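You operate a simulated robot arm through the tools that you are given. There is no shell and no other tool. Be economical: measure what you need, move in short steps, check, and stop when the job is done.

Carry out the task below with a simulated two-armed robot. There is one attempt and no reset: what you move stays moved.

## Task
Take the box on the door half of the small table and put it away on the shelf under the black bench. Take the lid off the purple-lid jar and lay it down on the top of the door-side table. Put the printed tile marked "quiz" from the top of the blue bench on the top of the blue trunk and the printed tile labelled "news" on the top of the orange bench. Take the scouring pad from the shelf under the blue bench and leave it on the rehearsal sign. Take the grease tin from the shelf under the blue bench and leave it on the top of the yellow bench. Put the clamp on the top of the blue bench away on the top of the blue trunk. The order is free. Set down upright: printed tile, clamp.

Only the result counts: the job must be done as asked and must still hold three seconds after the hand-in. Knocking over, shifting, dropping, spilling or breaking anything else fails it. A push-on lid holds only when it is set on centred and level and pressed home; a screw cap is set on level and turned clockwise until tight.

## Robot
Two 7-joint arms with fingered hands on one trunk, on a base that drives. Base frame: it is fixed to the floor where the robot stands at the start and does not move with it; the origin is under the middle of the robot, x ahead of it, y to its left, z up; the surface under the hand at the start is at about z = 0.74. Readings come in m, degrees, newtons and seconds.
The left shoulder is at the start at [0.046, 0.125, 1.151], the right one opposite. With the tool pointing down near the work surface each hand reaches from about 0.36 to 0.82 m from the robot's upright axis, wherever it stands, measured 20 degrees to its own side. Places, roughly: box (11x7x5 cm) [0.5, 0.1, 0.8]; clamp (11x5x5 cm) [-1.6, -4.9, 0.8]; grease tin [-3, -5, 0.5]; printed tile [-3, -5, 0.75]; purple-lid jar (7x7x10 cm) [0.5, -0.2, 0.8]; rehearsal sign [-4, -2.75, 0.75]; scouring pad (8x5x5 cm) [-2.7, -4.9, 0.4]; shelf under the black bench [-4.2, 1.9, 0.2]; top of the blue trunk (44x15 cm) [-2.4, -1.98, 0.62]; top of the orange bench [-0.6, -5.2, 0.7]; top of the yellow bench [-4.2, -4.1, 0.8]. Payload 4 kg a hand.
The tool frame of a hand sits at the grasp point between the pads (the TCP): z along the fingers, y along the line on which they close. The tips reach 0.029 m beyond it. The gripper opens to 0.1 m. The gripper's body begins 0.034 m behind the TCP. The gripper is a hand of 5 fingers: y runs from the thumb to the fingers, the wrist lies at [-0.015, -0.105, -0.177] in the tool frame, and closing takes about 1.5 s.
Orientation is that of the tool frame in the base frame, as a unit quaternion [w, x, y, z]. With the fingers straight down and the wrist toward the robot, the tool's x, y and z point along [0, 1, 0], [1, 0, 0] and [0, 0, -1] of the base frame.

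## Interface
- The arms move only by the tool play_rows. It takes "left_deltas", "right_deltas" or both (then of equal length, played together; a hand with none holds still); each is a list of rows, each an object of numbers (a shift or turn left out is 0, a gripper value left out holds the last): "dx", "dy", "dz": the shift along the base's x, y, z in m; "rx", "ry", "rz": the turn, a rotation vector about the base's x, y, z in degrees; "gripper": the gripper command, from -1 (shut) to 1 (fully open), values between in proportion. In form: [{"dx": .., "dy": .., "dz": .., "rx": .., "ry": .., "rz": .., "gripper": ..}, ...]. A call has 1 to 8 rows; each row shifts and turns the commanded pose from where the row before left it. Rows are played at 5 a second. More than 0.05 m and 8.6 degrees between two rows, or a gripper value outside its range, and nothing of the call is played. Where a pose cannot be reached the arm comes as near as it can. A force on the tool above 40 N (or 10 N above the force at the start of the call, whichever is more), or a blocked arm, ends the call early, and 0.2 s more pass. Each finger travels about 0.045 m/s and halts on what it meets, pressing with about 29 N; the grip force reading is that of the motor and also rises with nothing between the fingers. The clock runs only during rows and for 0.2 s after the last one: add rows that do not move to give the fingers time. The reply holds the time, the measured pose of the TCP, the force on the tool along the base axes, the opening and the grip force, in the units named above and with some noise, with the torque about the TCP (base axes, N m) and any sound that the robot's microphone picked up.
- Cameras (640 x 400 px; columns grow to the right, rows downward): "scene" is now at [0.1351, -0.0384, 1.2778]; the picture's right is [-0.46, -0.89, 0.00], its down [-0.53, 0.27, -0.80] and it looks along [0.72, -0.37, -0.59] (base axes); focal length 214 px, centre (320, 200). "left" rides on the left gripper at [-0.066, -0.086, -0.121] in its tool frame; the picture's right is [-0.76, -0.31, 0.58], its down [0.59, -0.70, 0.40] and it looks along [0.28, 0.64, 0.71] (tool axes); focal length 247 px, centre (320, 200). "right" rides on the right gripper at [0.066, -0.086, -0.121] in its tool frame; the picture's right is [-0.76, 0.31, -0.58], its down [-0.59, -0.70, 0.40] and it looks along [-0.28, 0.64, 0.71] (tool axes); focal length 247 px, centre (320, 200). There is no depth. A picture from a camera that has moved, and an enlarged one, comes with that camera's place and axes in the base frame and with its lens.
- camera(camera): a new picture of that camera. No time passes.
- slide_trunk(by): slides the trunk up (or, below 0, down) by that many m; the arms and the scene camera ride with it, the base frame stays. It gives what a move gives, with no picture.
- base_move(legs): drives the robot by 1 to 6 legs, each [ahead, turn to the left] in m and degrees, along the robot's own axes; the way and the turn of a leg run together, so that a leg with both is an arc; at most 1.5 m and 180 degrees a leg. The arms and the cameras ride along, it lands a little off, and it stops where it bumps. It gives what a move gives.
- preshape(shape, hand): the hand has 5 fingers and takes this shape, open, in about a second: jaw (thumb against the fingers, like two jaws); tri (thumb and two fingers); tip (a fingertip pinch); poke (one finger out to press); point (the index stretched); flat (the hand flat); cup (the hand cupped); fist (a fist). The gripper value then closes the fingers along that shape, each until it touches; the sizes above hold for jaw. It gives what a move gives, with no picture.
- turn_head(pan, tilt): turns the head with the scene camera to pan (to the left, within 80 degrees either way) and tilt (down, from -29 to 69), counted from straight ahead of the robot. It gives what a move gives.
- zoom(camera, box): a new picture of the part [left, top, right, bottom] of that camera's present view, enlarged. No time passes.
- job_done(): hands the job in; it is judged then, once.

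Work in short steps. Places have to be worked out from the pictures, the camera data and where the tool is seen: move nearer, look again, correct. Check each grasp and each placing, and mend what went wrong. You have 196 turns and 184 pictures in all, those below and enlarged ones among them. Open the grippers and draw the arms clear of the work before you hand the job in, unless the task says otherwise.

The tools are called after "Request:" as name(argument=value, ...) on one line, values as JSON. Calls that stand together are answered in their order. play_rows: Moves the arms, as the interface text tells. Its arguments: {"type":"object","properties":{"left_deltas":{"type":"array","items":{"type":"object","properties":{"dx":{"type":"number"},"dy":{"type":"number"},"dz":{"type":"number"},"rx":{"type":"number"},"ry":{"type":"number"},"rz":{"type":"number"},"gripper":{"type":"number"}}}},"right_deltas":{"type":"array","items":{"type":"object","properties":{"dx":{"type":"number"},"dy":{"type":"number"},"dz":{"type":"number"},"rx":{"type":"number"},"ry":{"type":"number"},"rz":{"type":"number"},"gripper":{"type":"number"}}}}},"required":[]} The other tools are called the same way: slide_trunk (by) slides the trunk up or down; preshape (shape, hand) gives the hand a shape; base_move (legs) drives the base; turn_head (pan, tilt) turns the head that bears the scene camera; camera (camera) takes a picture; zoom (camera, box) takes an enlarged picture of a part of a camera's view; job_done () hands the job in.

At the start:

```text
clock: 0.0
left_tcp_pos: [0.5961, 0.0046, 1.2032]
left_orientation: [0.0, 0.705, 0.709, 0.001]
left_contact_force: [0.1, 0.7, 0.7]
left_wrist_torque: [-0.01, -0.01, -0.02]
left_gripper_width: 0.0997
left_finger_force: 0.0
left_shape: jaw
right_tcp_pos: [0.39, -0.3929, 1.039]
right_orientation: [0.0, 0.705, 0.71, 0.0]
right_contact_force: [-0.6, 0.2, -0.1]
right_wrist_torque: [0.02, -0.02, 0.01]
right_gripper_width: 0.0998
right_finger_force: 0.1
right_shape: jaw
trunk travel left (down, up): [-0.35, 0.397]
robot x, y, heading: [-0.0008, 0.0001, -0.1]
head pan, tilt: [-27.2, 36.4]
```

scene: 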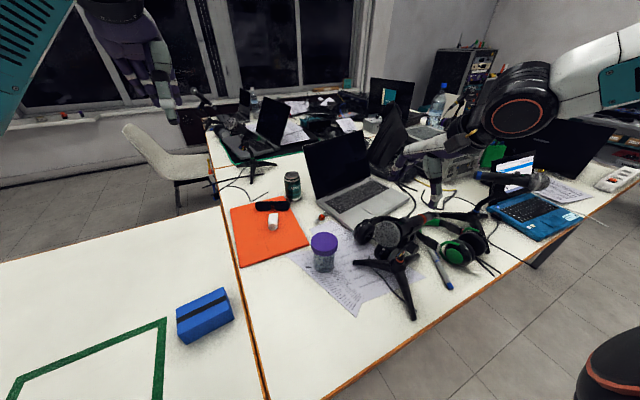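
right: 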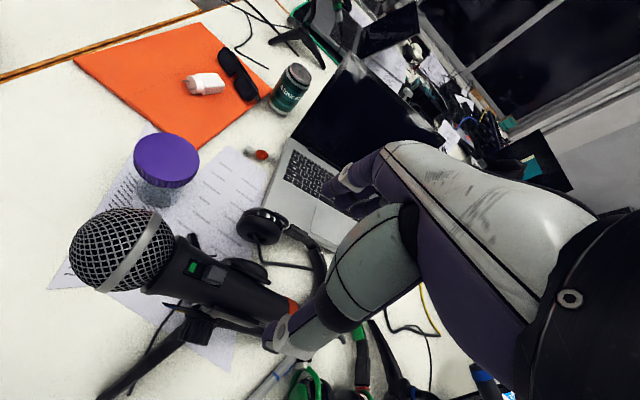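
left: 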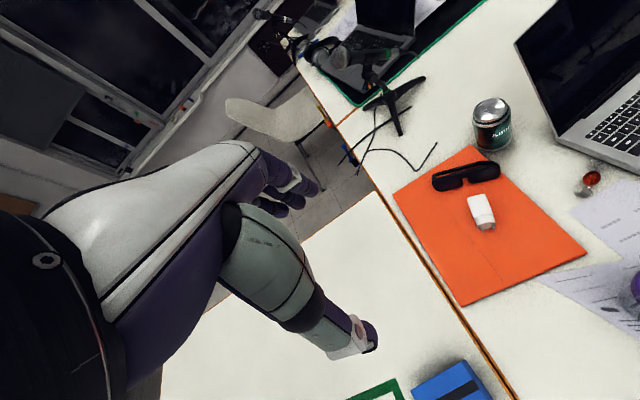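

I see a blue box and the purple-lid jar in front. First I look around the room to find the door and furniture.

Request:
turn_head(pan=60, tilt=20)

Request:
camera(camera="scene")

Request:
turn_head(pan=0, tilt=50)

Request:
camera(camera="scene")

Request:
turn_head(pan=-80, tilt=20)

Request:
camera(camera="scene")

```text
clock: 1.6
left_tcp_pos: [0.5964, 0.0047, 1.2036]
left_orientation: [0.0, 0.705, 0.709, 0.0]
left_contact_force: [0.5, -0.9, -0.8]
left_wrist_torque: [0.01, 0.01, -0.04]
left_gripper_width: 0.0998
left_finger_force: 0.1
left_shape: jaw
right_tcp_pos: [0.3889, -0.3921, 1.0391]
right_orientation: [0.001, 0.705, 0.709, 0.001]
right_contact_force: [-0.5, 0.0, -0.3]
right_wrist_torque: [0.03, -0.01, -0.01]
right_gripper_width: 0.0995
right_finger_force: 0.2
right_shape: jaw
trunk travel left (down, up): [-0.35, 0.397]
robot x, y, heading: [-0.0015, -0.0008, 0.0]
head pan, tilt: [60.0, 20.0]
```

```text
180 pictures are left
camera scene: at [0.1041, 0.0821, 1.3038], right [0.87, -0.5, 0.0], down [-0.17, -0.3, -0.94], along [0.47, 0.81, -0.34], focal length 214 px, centre (320, 200)
```

scene: 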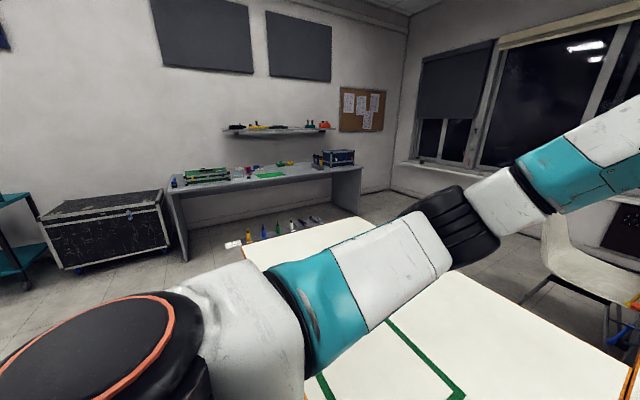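

```text
clock: 2.9
left_tcp_pos: [0.5957, 0.0044, 1.2042]
left_orientation: [0.001, 0.705, 0.709, 0.0]
left_contact_force: [-0.4, 0.9, -0.7]
left_wrist_torque: [0.01, 0.02, 0.0]
left_gripper_width: 0.0999
left_finger_force: 0.1
left_shape: jaw
right_tcp_pos: [0.3896, -0.3913, 1.0386]
right_orientation: [0.001, 0.706, 0.709, 0.001]
right_contact_force: [0.2, -0.4, 0.8]
right_wrist_torque: [0.03, 0.04, -0.01]
right_gripper_width: 0.0996
right_finger_force: 0.0
right_shape: jaw
trunk travel left (down, up): [-0.35, 0.397]
robot x, y, heading: [0.0003, -0.0019, -0.0]
head pan, tilt: [0.0, 50.0]
```

```text
179 pictures are left
camera scene: at [0.1345, 0.0016, 1.2582], right [0.0, -1.0, 0.0], down [-0.77, 0.0, -0.64], along [0.64, 0.0, -0.77], focal length 214 px, centre (320, 200)
```

scene: 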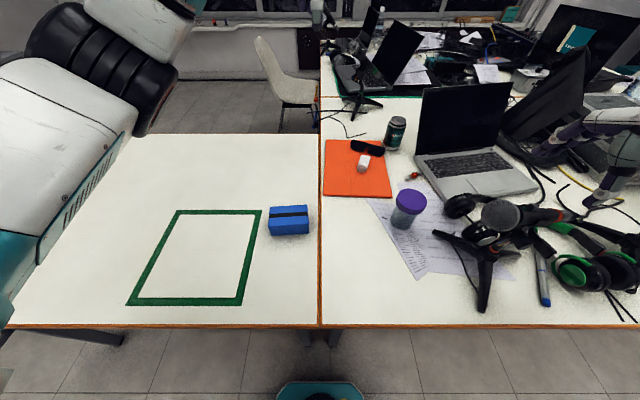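

```text
clock: 4.4
left_tcp_pos: [0.5957, 0.0051, 1.203]
left_orientation: [0.0, 0.706, 0.709, 0.0]
left_contact_force: [-0.6, 1.0, 0.5]
left_wrist_torque: [0.01, 0.04, 0.0]
left_gripper_width: 0.0996
left_finger_force: 0.1
left_shape: jaw
right_tcp_pos: [0.389, -0.3917, 1.0376]
right_orientation: [0.0, 0.705, 0.71, 0.0]
right_contact_force: [-0.8, 0.4, -0.4]
right_wrist_torque: [0.0, 0.01, 0.0]
right_gripper_width: 0.0998
right_finger_force: 0.1
right_shape: jaw
trunk travel left (down, up): [-0.35, 0.397]
robot x, y, heading: [0.0001, -0.0035, 0.1]
head pan, tilt: [-80.0, 20.0]
```

```text
178 pictures are left
camera scene: at [0.0737, -0.0902, 1.3037], right [-0.98, -0.17, 0.0], down [-0.06, 0.34, -0.94], along [0.16, -0.93, -0.34], focal length 214 px, centre (320, 200)
```

scene: 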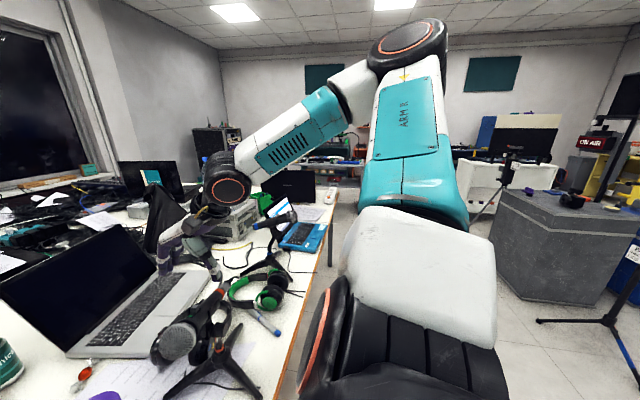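

The clutter is close under the right hand, so I raise it, then look as far behind as the head allows.

Request:
play_rows(right_deltas=[{"dz": 0.05}, {"dz": 0.05}, {"dz": 0.05}, {"dz": 0.03}])

Request:
turn_head(pan=80, tilt=25)

Request:
camera(camera="scene")

```text
clock: 5.4
left_tcp_pos: [0.5958, 0.0056, 1.2036]
left_orientation: [0.0, 0.705, 0.709, 0.001]
left_contact_force: [0.5, 0.0, -0.3]
left_wrist_torque: [0.0, 0.01, -0.01]
left_gripper_width: 0.0998
left_finger_force: 0.1
left_shape: jaw
right_tcp_pos: [0.3893, -0.391, 1.2196]
right_orientation: [-0.001, 0.705, 0.709, 0.0]
right_contact_force: [-1.0, 1.2, 0.0]
right_wrist_torque: [-0.03, 0.01, 0.01]
right_gripper_width: 0.0997
right_finger_force: 0.1
right_shape: jaw
trunk travel left (down, up): [-0.35, 0.397]
robot x, y, heading: [0.0014, -0.0026, -0.1]
head pan, tilt: [-80.0, 20.0]
```

```text
clock: 7.9
left_tcp_pos: [0.5962, 0.0048, 1.204]
left_orientation: [-0.001, 0.705, 0.709, 0.0]
left_contact_force: [0.1, 0.3, -0.4]
left_wrist_torque: [0.02, -0.02, 0.02]
left_gripper_width: 0.0998
left_finger_force: 0.0
left_shape: jaw
right_tcp_pos: [0.3894, -0.3935, 1.2203]
right_orientation: [0.0, 0.706, 0.709, 0.0]
right_contact_force: [0.3, -0.1, -0.7]
right_wrist_torque: [0.02, 0.01, 0.0]
right_gripper_width: 0.0998
right_finger_force: 0.0
right_shape: jaw
trunk travel left (down, up): [-0.35, 0.397]
robot x, y, heading: [0.0013, -0.0005, -0.1]
head pan, tilt: [80.0, 25.0]
```

```text
177 pictures are left
camera scene: at [0.0735, 0.0922, 1.2957], right [0.98, -0.17, 0.0], down [-0.07, -0.42, -0.91], along [0.16, 0.89, -0.42], focal length 214 px, centre (320, 200)
```

scene: 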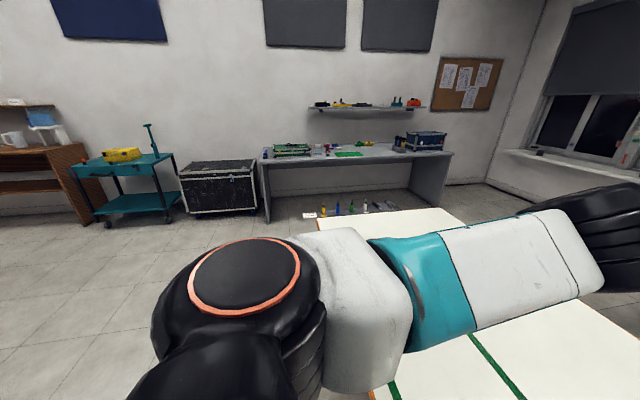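

Floor behind-left is clear. I back off a little and turn to view the rest of the room.

Request:
base_move(legs=[[-0.5, 0], [0, 90]])

Request:
camera(camera="scene")

Request:
base_move(legs=[[0, 90]])

Request:
turn_head(pan=0, tilt=10)

Request:
camera(camera="scene")

Request:
turn_head(pan=60, tilt=10)

Request:
camera(camera="scene")

```text
clock: 14.8
left_tcp_pos: [-0.5216, 0.5946, 1.2031]
left_orientation: [0.001, -0.012, 1.0, 0.0]
left_contact_force: [-0.3, 0.7, 0.0]
left_wrist_torque: [0.02, 0.0, 0.01]
left_gripper_width: 0.0998
left_finger_force: 0.0
left_shape: jaw
right_tcp_pos: [-0.1223, 0.3968, 1.2188]
right_orientation: [0.0, -0.013, 1.0, 0.0]
right_contact_force: [0.3, 0.0, 0.4]
right_wrist_torque: [-0.01, 0.0, 0.01]
right_gripper_width: 0.0998
right_finger_force: 0.0
right_shape: jaw
trunk travel left (down, up): [-0.35, 0.397]
robot x, y, heading: [-0.5069, -0.0028, 91.1]
head pan, tilt: [80.0, 25.0]
```

```text
176 pictures are left
camera scene: at [-0.5973, 0.0733, 1.2957], right [0.15, 0.99, 0.0], down [0.42, -0.07, -0.91], along [-0.9, 0.14, -0.42], focal length 214 px, centre (320, 200)
```

scene: 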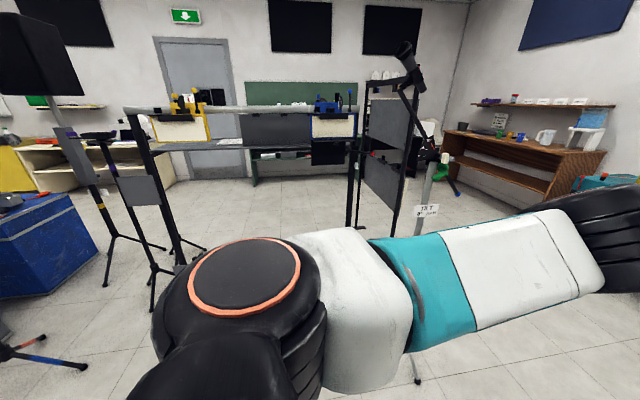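

```text
clock: 19.2
left_tcp_pos: [-1.0993, -0.0242, 1.2035]
left_orientation: [0.001, 0.721, -0.693, 0.0]
left_contact_force: [0.2, 0.3, -0.4]
left_wrist_torque: [0.03, -0.03, 0.05]
left_gripper_width: 0.1002
left_finger_force: 0.0
left_shape: jaw
right_tcp_pos: [-0.9069, 0.3787, 1.2204]
right_orientation: [0.0, 0.722, -0.692, 0.001]
right_contact_force: [-0.1, -0.1, 0.4]
right_wrist_torque: [0.02, 0.06, -0.03]
right_gripper_width: 0.0995
right_finger_force: 0.2
right_shape: jaw
trunk travel left (down, up): [-0.35, 0.397]
robot x, y, heading: [-0.5037, -0.0017, -178.3]
head pan, tilt: [80.0, 25.0]
```

```text
clock: 20.7
left_tcp_pos: [-1.1005, -0.0254, 1.2037]
left_orientation: [0.001, 0.721, -0.693, 0.0]
left_contact_force: [0.5, -0.2, -0.2]
left_wrist_torque: [0.01, -0.01, 0.02]
left_gripper_width: 0.1
left_finger_force: 0.0
left_shape: jaw
right_tcp_pos: [-0.9075, 0.3783, 1.2183]
right_orientation: [0.0, 0.721, -0.693, -0.001]
right_contact_force: [0.5, -0.1, -0.3]
right_wrist_torque: [0.01, 0.0, 0.01]
right_gripper_width: 0.0999
right_finger_force: 0.0
right_shape: jaw
trunk travel left (down, up): [-0.35, 0.397]
robot x, y, heading: [-0.5116, -0.0003, -178.3]
head pan, tilt: [0.0, 10.0]
```

```text
175 pictures are left
camera scene: at [-0.6555, -0.0029, 1.32], right [-0.03, 1.0, 0.0], down [0.17, 0.01, -0.98], along [-0.98, -0.03, -0.17], focal length 214 px, centre (320, 200)
```

scene: 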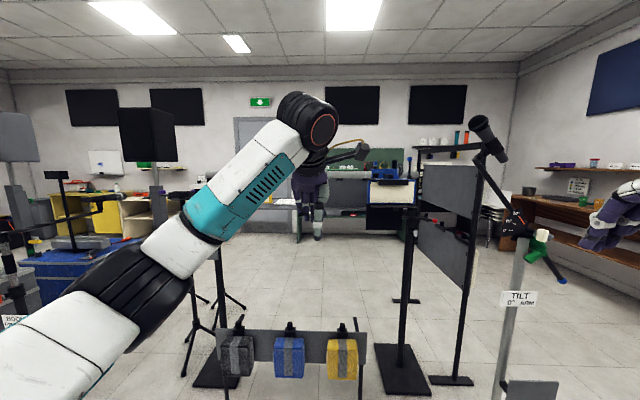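

```text
clock: 22.0
left_tcp_pos: [-1.0998, -0.0251, 1.2037]
left_orientation: [0.0, 0.72, -0.694, 0.001]
left_contact_force: [0.3, -0.5, 0.2]
left_wrist_torque: [0.01, -0.02, -0.01]
left_gripper_width: 0.0997
left_finger_force: 0.1
left_shape: jaw
right_tcp_pos: [-0.9066, 0.379, 1.2207]
right_orientation: [0.0, 0.721, -0.693, 0.0]
right_contact_force: [-0.1, 0.3, -0.3]
right_wrist_torque: [-0.02, -0.01, -0.01]
right_gripper_width: 0.0995
right_finger_force: 0.1
right_shape: jaw
trunk travel left (down, up): [-0.35, 0.397]
robot x, y, heading: [-0.5041, 0.0025, -178.1]
head pan, tilt: [60.0, 10.0]
```

```text
174 pictures are left
camera scene: at [-0.6063, -0.0817, 1.3201], right [-0.88, 0.47, 0.0], down [0.08, 0.15, -0.98], along [-0.46, -0.87, -0.17], focal length 214 px, centre (320, 200)
```

scene: 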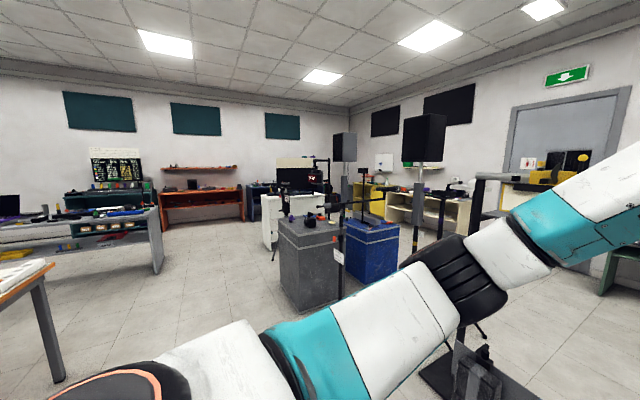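

The door lies at −x, so the near table half/near cluttered table are door-side. I go back to the table and deal with the jar first.

Request:
base_move(legs=[[0, 178], [0.48, 0]])

Request:
turn_head(pan=-10, tilt=45)

Request:
camera(camera="scene")

```text
clock: 32.3
left_tcp_pos: [0.5655, -0.0196, 1.2029]
left_orientation: [0.0, 0.714, 0.7, 0.0]
left_contact_force: [0.3, -0.7, 0.8]
left_wrist_torque: [-0.02, -0.02, 0.02]
left_gripper_width: 0.1
left_finger_force: 0.0
left_shape: jaw
right_tcp_pos: [0.3499, -0.4095, 1.2198]
right_orientation: [0.001, 0.713, 0.701, 0.0]
right_contact_force: [0.1, 0.4, -0.1]
right_wrist_torque: [0.0, -0.02, 0.0]
right_gripper_width: 0.1001
right_finger_force: 0.1
right_shape: jaw
trunk travel left (down, up): [-0.35, 0.397]
robot x, y, heading: [-0.0313, -0.0098, -1.0]
head pan, tilt: [60.0, 10.0]
```

```text
clock: 33.7
left_tcp_pos: [0.5659, -0.0185, 1.2043]
left_orientation: [0.0, 0.714, 0.7, 0.0]
left_contact_force: [0.7, -0.2, 0.1]
left_wrist_torque: [-0.01, -0.02, 0.05]
left_gripper_width: 0.0998
left_finger_force: 0.2
left_shape: jaw
right_tcp_pos: [0.3506, -0.4093, 1.2201]
right_orientation: [0.0, 0.713, 0.701, 0.0]
right_contact_force: [-0.5, -0.1, -0.8]
right_wrist_torque: [0.02, 0.0, -0.01]
right_gripper_width: 0.0998
right_finger_force: 0.1
right_shape: jaw
trunk travel left (down, up): [-0.35, 0.397]
robot x, y, heading: [-0.0287, -0.0088, -1.1]
head pan, tilt: [-10.0, 45.0]
```

```text
173 pictures are left
camera scene: at [0.1078, -0.023, 1.2651], right [-0.19, -0.98, 0.0], down [-0.69, 0.13, -0.71], along [0.69, -0.13, -0.71], focal length 214 px, centre (320, 200)
```

scene: 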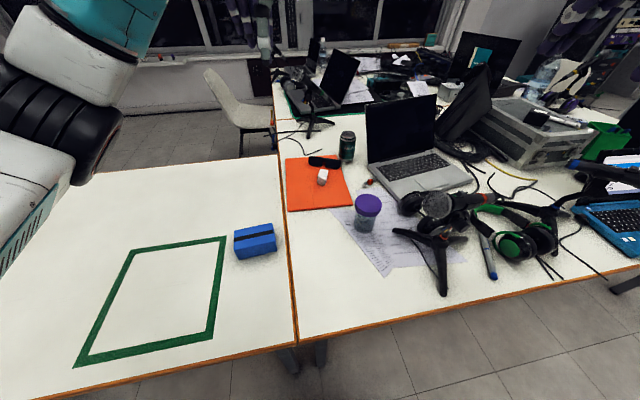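

Jar is at about (0.485, −0.225), box at (0.46, 0.09). I'll hold the jar body with the left hand coming from the left side (tilted 30° down) and take the lid with the right from above; first bring the left hand to a pre-pose.

Request:
play_rows(left_deltas=[{"rx": -8.5, "dx": -0.01, "dy": 0.01, "dz": -0.03}, {"rx": -8.5, "dx": -0.01, "dy": 0.01, "dz": -0.04}, {"rx": -8.5, "dx": -0.01, "dy": 0.01, "dz": -0.04}, {"rx": -8.5, "dx": -0.01, "dy": 0.01, "dz": -0.04}, {"rx": -8.5, "dx": -0.01, "dy": 0.01, "dz": -0.03}, {"rx": -8.5, "dx": -0.01, "dz": -0.03}, {"rx": -8.5, "dx": -0.01, "dz": -0.03}])

Request:
camera(camera="left")

Request:
camera(camera="scene")

```text
clock: 35.3
left_tcp_pos: [0.4954, 0.0298, 0.9639]
left_orientation: [0.355, 0.619, 0.608, -0.347]
left_contact_force: [0.7, 0.1, 0.0]
left_wrist_torque: [0.01, -0.01, 0.01]
left_gripper_width: 0.0998
left_finger_force: 0.1
left_shape: jaw
right_tcp_pos: [0.3513, -0.4095, 1.2198]
right_orientation: [0.001, 0.712, 0.702, 0.0]
right_contact_force: [-0.2, -0.1, -0.1]
right_wrist_torque: [0.01, 0.0, -0.01]
right_gripper_width: 0.0997
right_finger_force: 0.0
right_shape: jaw
trunk travel left (down, up): [-0.35, 0.397]
robot x, y, heading: [-0.0302, -0.0066, -1.0]
head pan, tilt: [-10.0, 45.0]
```

```text
172 pictures are left
camera left: at [0.408, 0.1037, 1.0803], right [-0.32, -0.88, 0.36], down [-0.69, -0.04, -0.72], along [0.65, -0.48, -0.59], focal length 247 px, centre (320, 200)
```

left: 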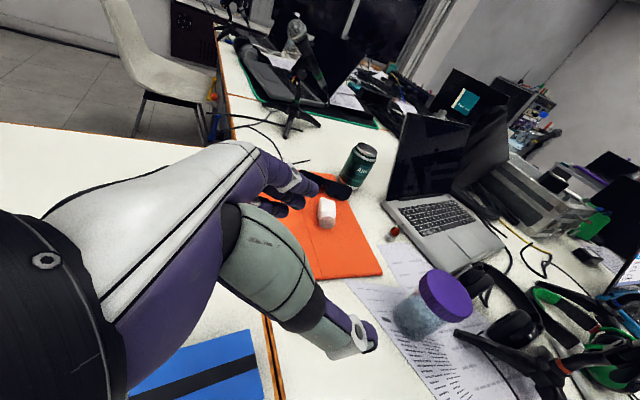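

```text
171 pictures are left
camera scene: at [0.1075, -0.0228, 1.2652], right [-0.19, -0.98, 0.0], down [-0.69, 0.13, -0.71], along [0.69, -0.13, -0.71], focal length 214 px, centre (320, 200)
```

scene: 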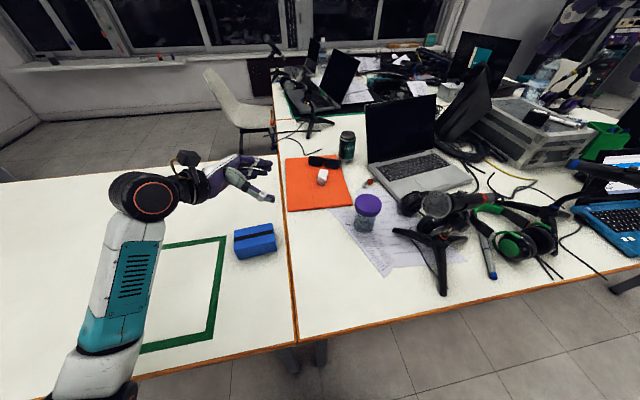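

Both views agree: jar at about (0.487, −0.229), lid top ≈0.84. I move to the pre-grasp 12 cm short of it.

Request:
play_rows(left_deltas=[{"dx": -0.004, "dy": -0.035, "dz": -0.03}, {"dx": -0.004, "dy": -0.035, "dz": -0.03}, {"dy": -0.035, "dz": -0.03}, {"dy": -0.035, "dz": -0.03}, {"dz": 0}])

Request:
camera(camera="left")

Request:
zoom(camera="scene", box=[200, 120, 500, 310])

```text
clock: 36.5
left_tcp_pos: [0.4874, -0.1088, 0.8433]
left_orientation: [0.354, 0.62, 0.608, -0.347]
left_contact_force: [0.2, -0.1, 0.4]
left_wrist_torque: [0.01, 0.04, 0.02]
left_gripper_width: 0.0997
left_finger_force: 0.0
left_shape: jaw
right_tcp_pos: [0.3494, -0.4089, 1.2209]
right_orientation: [0.001, 0.712, 0.702, -0.001]
right_contact_force: [-1.0, -0.1, -0.1]
right_wrist_torque: [0.02, -0.01, 0.04]
right_gripper_width: 0.0999
right_finger_force: 0.1
right_shape: jaw
trunk travel left (down, up): [-0.35, 0.397]
robot x, y, heading: [-0.0288, -0.009, -0.9]
head pan, tilt: [-10.0, 45.0]
```

```text
170 pictures are left
camera left: at [0.3992, -0.0369, 0.9601], right [-0.32, -0.88, 0.35], down [-0.69, -0.04, -0.72], along [0.65, -0.48, -0.6], focal length 247 px, centre (320, 200)
```

left: 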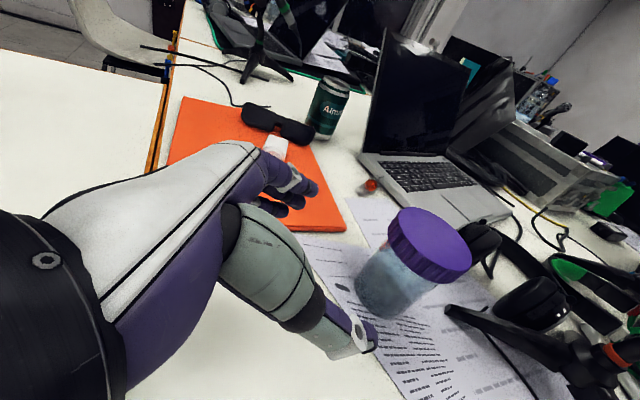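

```text
2.11 times, centred on (350, 215) of scene
camera zoom: at [0.1077, -0.0229, 1.2651], right [-0.19, -0.98, 0.0], down [-0.69, 0.13, -0.71], along [0.69, -0.13, -0.71], focal length 452 px, centre (257, 168)
```

zoom: 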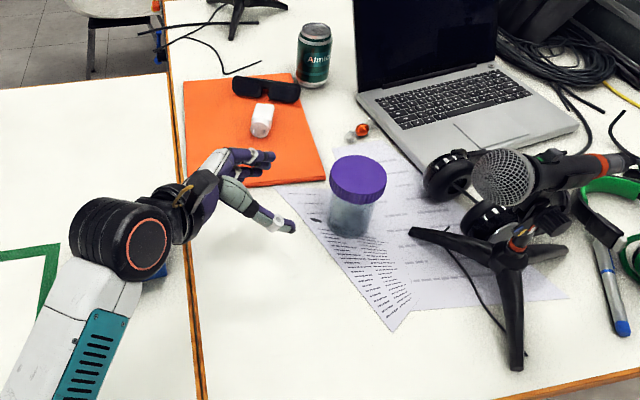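

Lid at (0.484, −0.226), ridged, likely a screw cap. Advance along the fingers and close gently on the jar's body.

Request:
play_rows(left_deltas=[{"dy": -0.028, "dz": -0.016, "dx": -0.002}, {"dy": -0.028, "dz": -0.016}, {"dy": -0.028, "dz": -0.016}, {"dy": -0.03, "dz": -0.016}])

Request:
camera(camera="left")

```text
clock: 37.5
left_tcp_pos: [0.4851, -0.2242, 0.781]
left_orientation: [0.354, 0.62, 0.608, -0.347]
left_contact_force: [0.3, 0.1, 0.9]
left_wrist_torque: [0.01, 0.0, 0.02]
left_gripper_width: 0.0998
left_finger_force: 0.1
left_shape: jaw
right_tcp_pos: [0.3518, -0.4083, 1.2208]
right_orientation: [0.001, 0.713, 0.701, 0.0]
right_contact_force: [-0.7, 0.5, -0.3]
right_wrist_torque: [-0.02, 0.03, 0.0]
right_gripper_width: 0.0998
right_finger_force: 0.0
right_shape: jaw
trunk travel left (down, up): [-0.35, 0.397]
robot x, y, heading: [-0.0296, -0.0069, -1.0]
head pan, tilt: [-10.0, 45.0]
```

```text
168 pictures are left
camera left: at [0.3974, -0.1508, 0.8966], right [-0.32, -0.88, 0.35], down [-0.69, -0.04, -0.72], along [0.65, -0.48, -0.6], focal length 247 px, centre (320, 200)
```

left: 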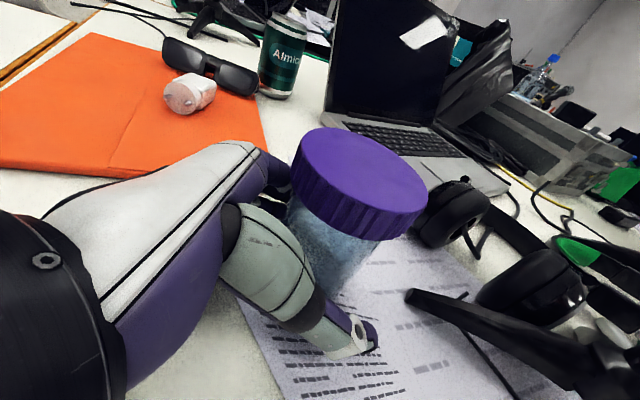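

Hand encloses the jar without contact. Close the left, and bring the right over the lid.

Request:
play_rows(left_deltas=[{"gripper": -1}, {"gripper": -1}, {"gripper": -1}, {"gripper": -1}, {"gripper": -1}, {"gripper": -1}, {"gripper": -1}], right_deltas=[{"dx": 0.022, "dy": 0.03, "dz": -0.03}, {"dx": 0.022, "dy": 0.03, "dz": -0.03}, {"dx": 0.022, "dy": 0.03, "dz": -0.04}, {"dx": 0.022, "dy": 0.03, "dz": -0.04}, {"dx": 0.022, "dy": 0.03, "dz": -0.04}, {"dx": 0.022, "dy": 0.033, "dz": -0.04}, {"dz": -0.04}])

Request:
camera(camera="right")

Request:
zoom(camera="scene", box=[200, 120, 500, 310])

```text
refused: row 3 steps farther than a row can; nothing moved
```

```text
167 pictures are left
camera right: at [0.2642, -0.3431, 1.3408], right [0.29, -0.76, 0.58], down [-0.71, -0.58, -0.4], along [0.64, -0.29, -0.71], focal length 247 px, centre (320, 200)
```

right: 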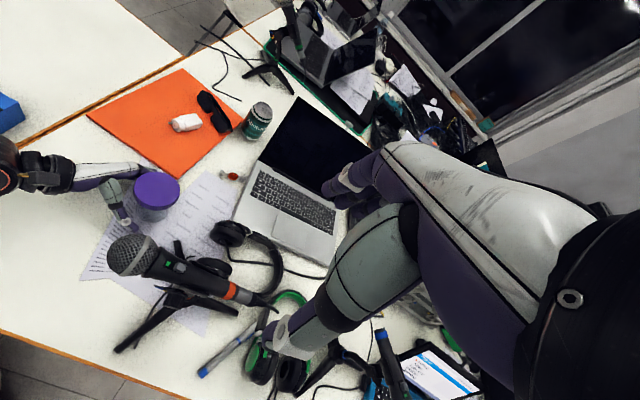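

```text
2.11 times, centred on (350, 215) of scene
camera zoom: at [0.1076, -0.0235, 1.2651], right [-0.19, -0.98, 0.0], down [-0.69, 0.14, -0.71], along [0.69, -0.13, -0.71], focal length 452 px, centre (257, 168)
```

zoom: 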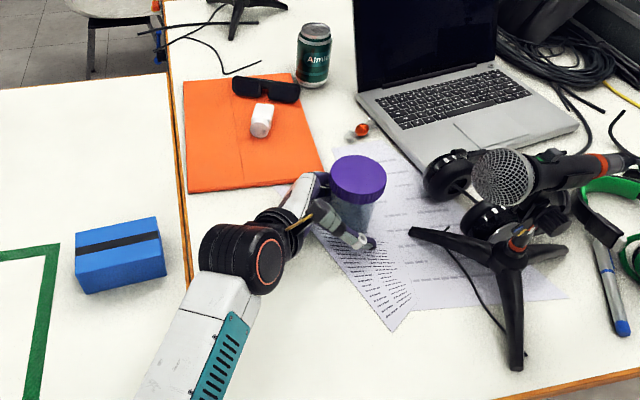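

Steps limited by norm; retry with smaller steps.

Request:
play_rows(left_deltas=[{"gripper": -1}, {"gripper": -1}, {"gripper": -1}, {"gripper": -1}, {"gripper": -1}, {"gripper": -1}, {"gripper": -1}, {"gripper": -1}], right_deltas=[{"dx": 0.017, "dy": 0.023, "dz": -0.03}, {"dx": 0.017, "dy": 0.023, "dz": -0.03}, {"dx": 0.017, "dy": 0.023, "dz": -0.03}, {"dx": 0.017, "dy": 0.023, "dz": -0.03}, {"dx": 0.017, "dy": 0.023, "dz": -0.03}, {"dx": 0.017, "dy": 0.023, "dz": -0.03}, {"dx": 0.016, "dy": 0.023, "dz": -0.03}, {"dx": 0.015, "dy": 0.022, "dz": -0.03}])

Request:
camera(camera="right")

Request:
zoom(camera="scene", box=[200, 120, 500, 310])

```text
clock: 39.3
left_tcp_pos: [0.4849, -0.223, 0.7804]
left_orientation: [0.354, 0.62, 0.608, -0.348]
left_contact_force: [2.6, 0.1, 2.2]
left_wrist_torque: [0.05, -0.22, -0.03]
left_gripper_width: 0.0556
left_finger_force: 29.4
left_shape: jaw
right_tcp_pos: [0.486, -0.2251, 0.9781]
right_orientation: [0.001, 0.713, 0.701, 0.001]
right_contact_force: [0.4, -0.2, 0.3]
right_wrist_torque: [-0.03, -0.02, -0.02]
right_gripper_width: 0.0998
right_finger_force: 0.0
right_shape: jaw
trunk travel left (down, up): [-0.35, 0.397]
robot x, y, heading: [-0.029, -0.0063, -1.1]
head pan, tilt: [-10.0, 45.0]
```

```text
165 pictures are left
camera right: at [0.3991, -0.1589, 1.0994], right [0.29, -0.76, 0.58], down [-0.71, -0.58, -0.4], along [0.64, -0.29, -0.71], focal length 247 px, centre (320, 200)
```

right: 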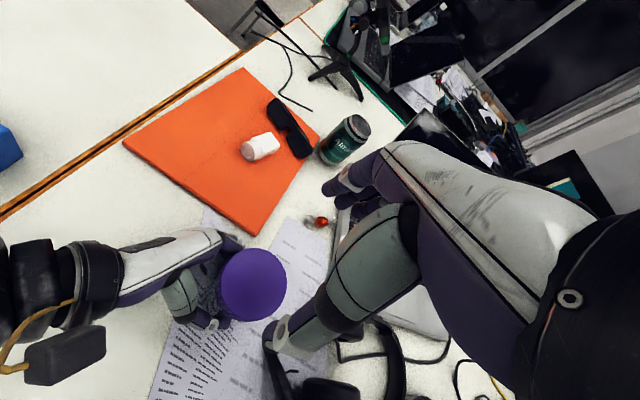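

```text
2.11 times, centred on (350, 215) of scene
camera zoom: at [0.1079, -0.0227, 1.2651], right [-0.19, -0.98, 0.0], down [-0.69, 0.13, -0.71], along [0.69, -0.13, -0.71], focal length 452 px, centre (257, 168)
```

zoom: 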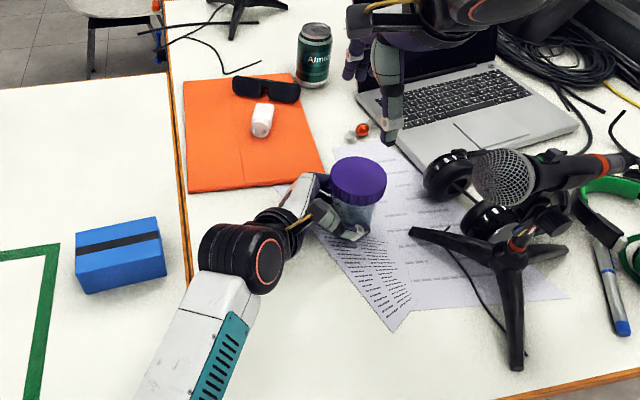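

Left grips the jar (56 mm, 29 N). Lower the right hand over the lid, to tip height ~0.815.

Request:
play_rows(right_deltas=[{"dx": -0.001, "dy": -0.001, "dz": -0.035}, {"dx": -0.001, "dy": -0.001, "dz": -0.035}, {"dz": -0.03}, {"dz": -0.018}, {"dz": -0.015}])

Request:
camera(camera="right")

Request:
zoom(camera="scene", box=[200, 120, 500, 310])

Request:
camera(camera="left")

```text
clock: 40.5
left_tcp_pos: [0.486, -0.2222, 0.7801]
left_orientation: [0.354, 0.62, 0.608, -0.347]
left_contact_force: [0.9, 0.1, 3.3]
left_wrist_torque: [0.06, -0.24, -0.05]
left_gripper_width: 0.0556
left_finger_force: 29.2
left_shape: jaw
right_tcp_pos: [0.4811, -0.2288, 0.8461]
right_orientation: [0.002, 0.714, 0.701, 0.0]
right_contact_force: [0.1, -0.1, 0.3]
right_wrist_torque: [-0.01, 0.01, -0.02]
right_gripper_width: 0.0997
right_finger_force: 0.0
right_shape: jaw
trunk travel left (down, up): [-0.35, 0.397]
robot x, y, heading: [-0.029, -0.0031, -1.2]
head pan, tilt: [-10.0, 45.0]
```

```text
163 pictures are left
camera right: at [0.3956, -0.1616, 0.9676], right [0.29, -0.76, 0.58], down [-0.71, -0.58, -0.4], along [0.64, -0.29, -0.71], focal length 247 px, centre (320, 200)
```

right: 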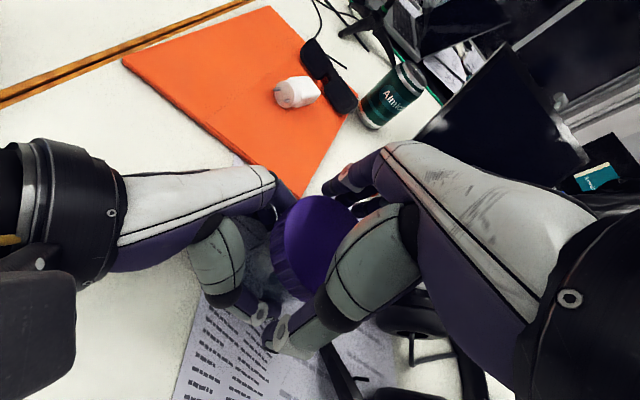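

```text
2.11 times, centred on (350, 215) of scene
camera zoom: at [0.1076, -0.0229, 1.2651], right [-0.19, -0.98, 0.0], down [-0.69, 0.13, -0.71], along [0.69, -0.13, -0.71], focal length 452 px, centre (257, 168)
```

zoom: 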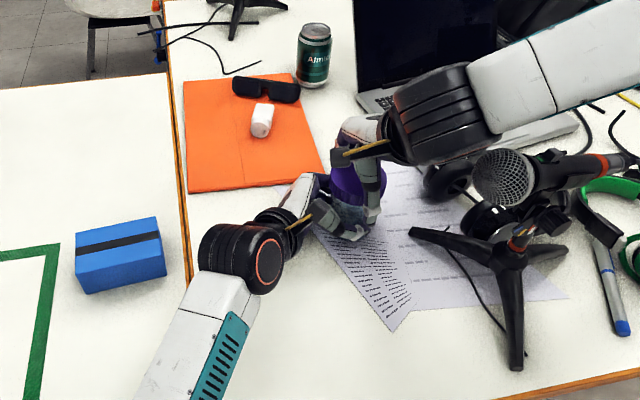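

```text
161 pictures are left
camera left: at [0.3975, -0.1499, 0.8969], right [-0.32, -0.88, 0.35], down [-0.69, -0.04, -0.72], along [0.65, -0.48, -0.6], focal length 247 px, centre (320, 200)
```

left: 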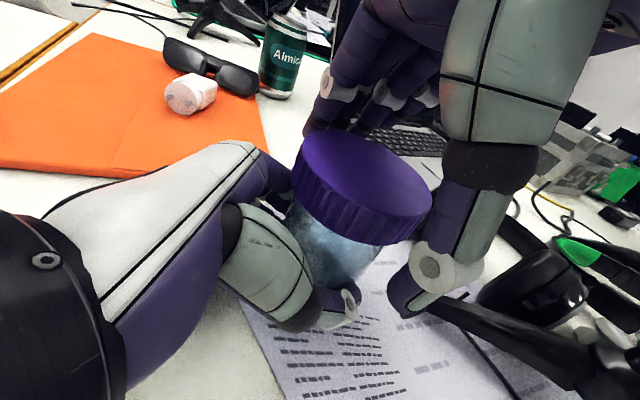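

Hand straddles the lid well. Close the right on the lid.

Request:
play_rows(right_deltas=[{"gripper": -1}, {"gripper": -1}, {"gripper": -1}, {"gripper": -1}, {"gripper": -1}, {"gripper": -1}])

Request:
camera(camera="left")

```text
clock: 41.9
left_tcp_pos: [0.4863, -0.2219, 0.7808]
left_orientation: [0.355, 0.62, 0.608, -0.347]
left_contact_force: [3.8, 0.6, 2.9]
left_wrist_torque: [0.08, -0.21, 0.04]
left_gripper_width: 0.0555
left_finger_force: 28.7
left_shape: jaw
right_tcp_pos: [0.4822, -0.2278, 0.8468]
right_orientation: [0.002, 0.713, 0.701, 0.0]
right_contact_force: [-1.5, -0.3, 2.9]
right_wrist_torque: [0.09, -0.08, -0.01]
right_gripper_width: 0.0724
right_finger_force: 29.1
right_shape: jaw
trunk travel left (down, up): [-0.35, 0.397]
robot x, y, heading: [-0.0297, -0.014, -1.1]
head pan, tilt: [-10.0, 45.0]
```

```text
160 pictures are left
camera left: at [0.3974, -0.1499, 0.8969], right [-0.32, -0.88, 0.35], down [-0.69, -0.04, -0.72], along [0.65, -0.48, -0.6], focal length 247 px, centre (320, 200)
```

left: 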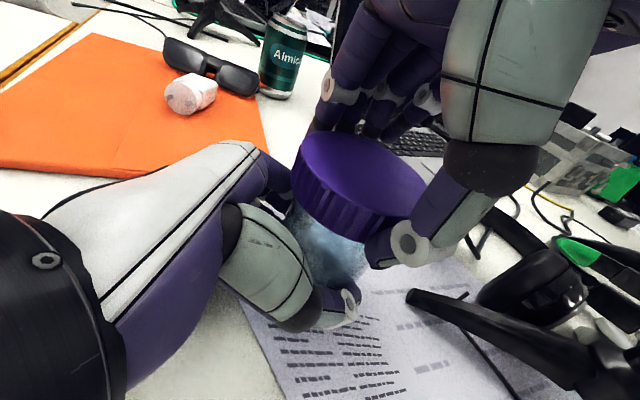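

Lid gripped (72 mm). Try unscrewing: turn counter-clockwise in small steps and watch the torque.

Request:
play_rows(right_deltas=[{"rz": 8}, {"rz": 8}, {"rz": 8}, {"rz": 8}])

Request:
camera(camera="left")

```text
clock: 42.9
left_tcp_pos: [0.4854, -0.2211, 0.781]
left_orientation: [0.355, 0.619, 0.608, -0.347]
left_contact_force: [5.3, 5.4, 4.1]
left_wrist_torque: [0.09, -0.22, 0.11]
left_gripper_width: 0.0557
left_finger_force: 28.9
left_shape: jaw
right_tcp_pos: [0.4789, -0.2289, 0.8475]
right_orientation: [0.001, 0.491, 0.871, 0.0]
right_contact_force: [-5.3, -4.6, 8.2]
right_wrist_torque: [-0.1, 0.29, -0.09]
right_gripper_width: 0.0718
right_finger_force: 29.1
right_shape: jaw
trunk travel left (down, up): [-0.35, 0.397]
robot x, y, heading: [-0.0295, -0.0079, -1.2]
head pan, tilt: [-10.0, 45.0]
```

```text
159 pictures are left
camera left: at [0.3972, -0.1495, 0.8973], right [-0.32, -0.88, 0.35], down [-0.69, -0.04, -0.72], along [0.65, -0.48, -0.59], focal length 247 px, centre (320, 200)
```

left: 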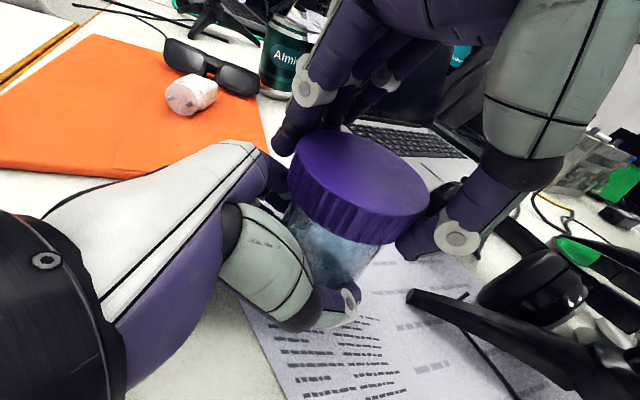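

It turned with little torque. Turn more, following upward slightly.

Request:
play_rows(right_deltas=[{"rz": 8, "dz": 0.0004}, {"rz": 8, "dz": 0.0004}, {"rz": 8, "dz": 0.0004}, {"rz": 8, "dz": 0.0004}, {"rz": 8, "dz": 0.0004}, {"rz": 8, "dz": 0.0004}])

Request:
play_rows(right_deltas=[{"dz": 0.004}, {"dz": 0.004}])

Request:
camera(camera="left")

```text
clock: 44.3
left_tcp_pos: [0.4852, -0.2218, 0.7809]
left_orientation: [0.355, 0.62, 0.608, -0.347]
left_contact_force: [2.8, 17.4, 9.7]
left_wrist_torque: [0.1, -0.25, 0.08]
left_gripper_width: 0.0555
left_finger_force: 29.1
left_shape: jaw
right_tcp_pos: [0.4809, -0.2299, 0.8491]
right_orientation: [0.001, 0.093, 0.996, 0.0]
right_contact_force: [-0.9, -15.0, -0.5]
right_wrist_torque: [-0.9, 0.22, -0.16]
right_gripper_width: 0.0699
right_finger_force: 29.2
right_shape: jaw
trunk travel left (down, up): [-0.35, 0.397]
robot x, y, heading: [-0.0276, -0.0112, -0.8]
head pan, tilt: [-10.0, 45.0]
```

```text
clock: 44.9
left_tcp_pos: [0.4852, -0.2226, 0.7826]
left_orientation: [0.356, 0.621, 0.606, -0.348]
left_contact_force: [0.0, 12.4, 17.7]
left_wrist_torque: [-0.21, -0.27, -0.03]
left_gripper_width: 0.0553
left_finger_force: 28.8
left_shape: jaw
right_tcp_pos: [0.4811, -0.2291, 0.8568]
right_orientation: [0.0, 0.095, 0.995, 0.001]
right_contact_force: [0.3, -11.7, -16.4]
right_wrist_torque: [-0.72, 0.16, -0.01]
right_gripper_width: 0.0645
right_finger_force: 28.9
right_shape: jaw
trunk travel left (down, up): [-0.35, 0.397]
robot x, y, heading: [-0.0301, -0.0099, -0.8]
head pan, tilt: [-10.0, 45.0]
```

```text
158 pictures are left
camera left: at [0.3975, -0.1506, 0.8983], right [-0.32, -0.88, 0.36], down [-0.69, -0.04, -0.72], along [0.65, -0.48, -0.59], focal length 247 px, centre (320, 200)
```

left: 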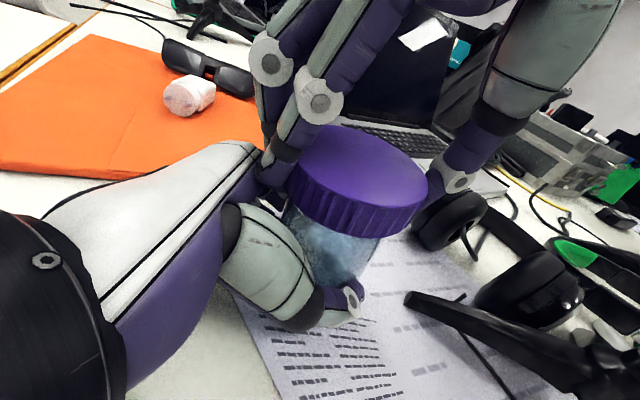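

The fingers slipped up the lid (width shrinking), so it is still threaded. Release, rise, turn back and regrip for another twist.

Request:
play_rows(right_deltas=[{"gripper": 1}, {"gripper": 1}, {"gripper": 1}, {"gripper": 1}, {"dz": 0.04}, {"rz": -8, "dz": 0.01}, {"rz": -8}, {"rz": -8}])

Request:
play_rows(right_deltas=[{"rz": -8}, {"rz": -8}, {"rz": -8}, {"rz": -8}, {"rz": -8}, {"rz": -8}, {"rz": -8}])

Request:
camera(camera="left")

Request:
camera(camera="right")

```text
clock: 46.7
left_tcp_pos: [0.4855, -0.2228, 0.7809]
left_orientation: [0.355, 0.619, 0.609, -0.347]
left_contact_force: [-1.0, -0.5, 8.5]
left_wrist_torque: [0.13, -0.28, 0.02]
left_gripper_width: 0.0552
left_finger_force: 28.9
left_shape: jaw
right_tcp_pos: [0.4816, -0.2289, 0.9081]
right_orientation: [0.0, 0.301, 0.954, 0.0]
right_contact_force: [0.3, -0.1, -0.2]
right_wrist_torque: [-0.01, -0.01, 0.04]
right_gripper_width: 0.1
right_finger_force: 0.1
right_shape: jaw
trunk travel left (down, up): [-0.35, 0.397]
robot x, y, heading: [-0.0314, -0.0102, -1.1]
head pan, tilt: [-10.0, 45.0]
```

```text
clock: 48.3
left_tcp_pos: [0.4854, -0.2221, 0.7799]
left_orientation: [0.354, 0.62, 0.608, -0.347]
left_contact_force: [0.2, 1.3, 7.3]
left_wrist_torque: [0.11, -0.32, 0.04]
left_gripper_width: 0.0555
left_finger_force: 28.8
left_shape: jaw
right_tcp_pos: [0.4809, -0.2285, 0.9081]
right_orientation: [0.002, 0.714, 0.7, 0.0]
right_contact_force: [-0.3, 0.2, 0.5]
right_wrist_torque: [0.01, -0.02, 0.0]
right_gripper_width: 0.1003
right_finger_force: 0.1
right_shape: jaw
trunk travel left (down, up): [-0.35, 0.397]
robot x, y, heading: [-0.031, -0.0091, -1.0]
head pan, tilt: [-10.0, 45.0]
```

```text
157 pictures are left
camera left: at [0.3972, -0.1499, 0.897], right [-0.32, -0.88, 0.35], down [-0.69, -0.04, -0.72], along [0.65, -0.48, -0.59], focal length 247 px, centre (320, 200)
```

left: 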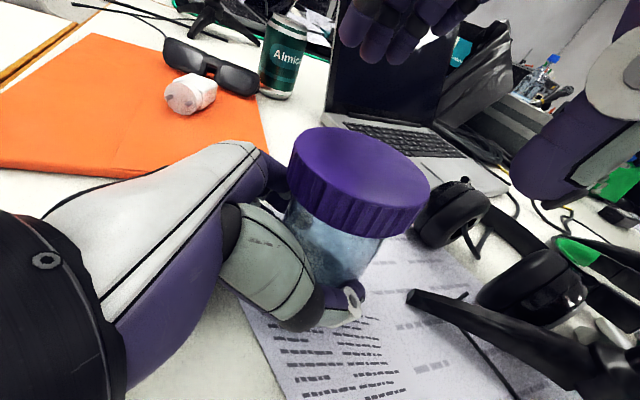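

```text
156 pictures are left
camera right: at [0.3949, -0.1615, 1.0284], right [0.29, -0.76, 0.58], down [-0.71, -0.58, -0.4], along [0.64, -0.3, -0.71], focal length 247 px, centre (320, 200)
```

right: 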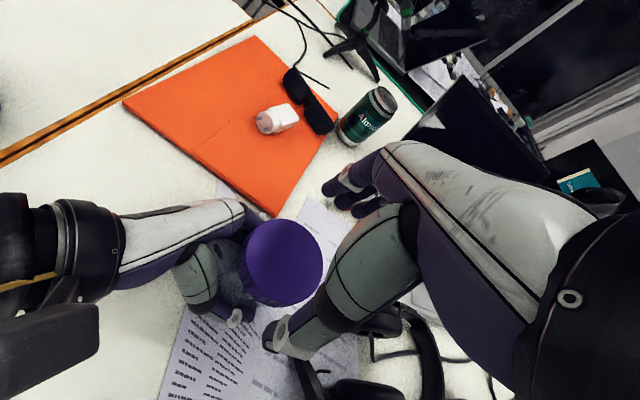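

Lid still seated, jar unmoved. Regrip slightly lower and twist again ~88°.

Request:
play_rows(right_deltas=[{"dz": -0.035, "dy": 0.003}, {"dz": -0.033}, {"gripper": -1}, {"gripper": -1}, {"gripper": -1}, {"gripper": -1}, {"gripper": -1}])

Request:
play_rows(right_deltas=[{"rz": 8}, {"rz": 8}, {"rz": 8}, {"rz": 8}, {"rz": 8}, {"rz": 8}, {"rz": 8}, {"rz": 8}])

Request:
play_rows(right_deltas=[{"rz": 8}, {"rz": 8}, {"rz": 8}])

Request:
camera(camera="left")

```text
clock: 49.9
left_tcp_pos: [0.4839, -0.2226, 0.7789]
left_orientation: [0.354, 0.619, 0.608, -0.348]
left_contact_force: [-1.3, 0.4, 7.6]
left_wrist_torque: [0.13, -0.2, 0.01]
left_gripper_width: 0.0554
left_finger_force: 29.2
left_shape: jaw
right_tcp_pos: [0.4807, -0.2248, 0.8396]
right_orientation: [0.0, 0.713, 0.701, 0.0]
right_contact_force: [2.0, 0.0, -2.7]
right_wrist_torque: [-0.04, -0.19, 0.06]
right_gripper_width: 0.0732
right_finger_force: 29.4
right_shape: jaw
trunk travel left (down, up): [-0.35, 0.397]
robot x, y, heading: [-0.0244, -0.0098, -0.9]
head pan, tilt: [-10.0, 45.0]
```

```text
clock: 51.7
left_tcp_pos: [0.4848, -0.2211, 0.7798]
left_orientation: [0.355, 0.618, 0.609, -0.348]
left_contact_force: [-5.3, 7.6, 4.8]
left_wrist_torque: [-0.41, -0.47, 0.97]
left_gripper_width: 0.0569
left_finger_force: 29.3
left_shape: jaw
right_tcp_pos: [0.4902, -0.2305, 0.8433]
right_orientation: [0.014, 0.252, 0.968, -0.004]
right_contact_force: [5.4, -6.6, 2.9]
right_wrist_torque: [0.15, -0.18, -0.92]
right_gripper_width: 0.0727
right_finger_force: 29.3
right_shape: jaw
trunk travel left (down, up): [-0.35, 0.397]
robot x, y, heading: [-0.0307, -0.0077, -0.8]
head pan, tilt: [-10.0, 45.0]
stopped in row 8 (right hand): the force on the tool passed its limit at 42 N (the readings are from after the stop); the commanded pose is now the measured one
```

```text
clock: 52.5
left_tcp_pos: [0.4846, -0.2199, 0.7787]
left_orientation: [0.353, 0.619, 0.61, -0.347]
left_contact_force: [-8.5, 20.0, 0.5]
left_wrist_torque: [-1.98, -0.63, 1.16]
left_gripper_width: 0.0552
left_finger_force: 29.8
left_shape: jaw
right_tcp_pos: [0.4909, -0.2304, 0.8439]
right_orientation: [0.016, 0.045, 0.999, -0.002]
right_contact_force: [11.4, -16.9, 20.8]
right_wrist_torque: [1.4, -0.76, -1.17]
right_gripper_width: 0.0623
right_finger_force: 29.2
right_shape: jaw
trunk travel left (down, up): [-0.35, 0.397]
robot x, y, heading: [-0.0306, -0.0093, -1.2]
head pan, tilt: [-10.0, 45.0]
```

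```text
155 pictures are left
camera left: at [0.3972, -0.1476, 0.8957], right [-0.32, -0.88, 0.35], down [-0.69, -0.04, -0.72], along [0.65, -0.47, -0.6], focal length 247 px, centre (320, 200)
```

left: 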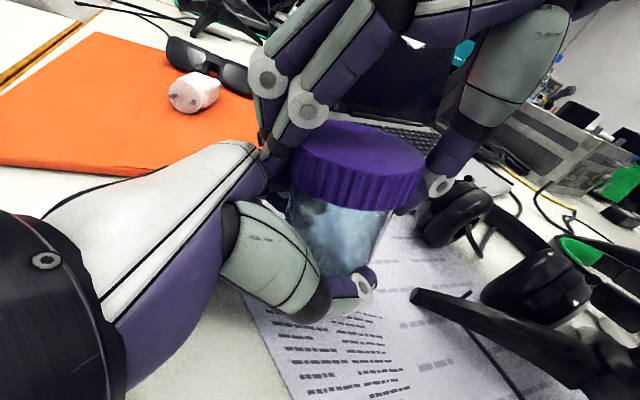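

The jar tilted a bit in the left grip and the right fingers look partly under the lid's rim. I try a gentle pull up.

Request:
play_rows(right_deltas=[{"dz": 0.003}, {"dz": 0.003}, {"dz": 0.003}, {"dz": 0.003}])

Request:
camera(camera="left")

```text
clock: 53.5
left_tcp_pos: [0.4855, -0.2235, 0.7827]
left_orientation: [0.356, 0.62, 0.607, -0.347]
left_contact_force: [-6.5, 9.9, 21.3]
left_wrist_torque: [-1.05, -0.48, 0.34]
left_gripper_width: 0.0545
left_finger_force: 28.8
left_shape: jaw
right_tcp_pos: [0.4874, -0.2306, 0.8537]
right_orientation: [0.011, 0.043, 0.999, -0.002]
right_contact_force: [7.2, -10.5, -20.0]
right_wrist_torque: [0.25, -0.15, -0.4]
right_gripper_width: 0.0704
right_finger_force: 29.4
right_shape: jaw
trunk travel left (down, up): [-0.35, 0.397]
robot x, y, heading: [-0.0294, -0.0086, -1.1]
head pan, tilt: [-10.0, 45.0]
```

```text
154 pictures are left
camera left: at [0.3976, -0.1498, 0.8988], right [-0.32, -0.88, 0.36], down [-0.69, -0.04, -0.72], along [0.65, -0.48, -0.59], focal length 247 px, centre (320, 200)
```

left: 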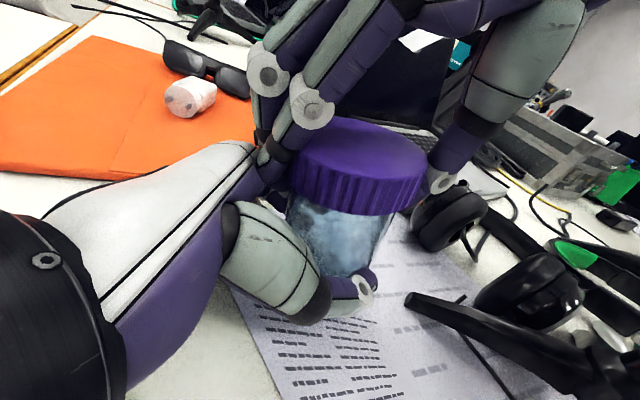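

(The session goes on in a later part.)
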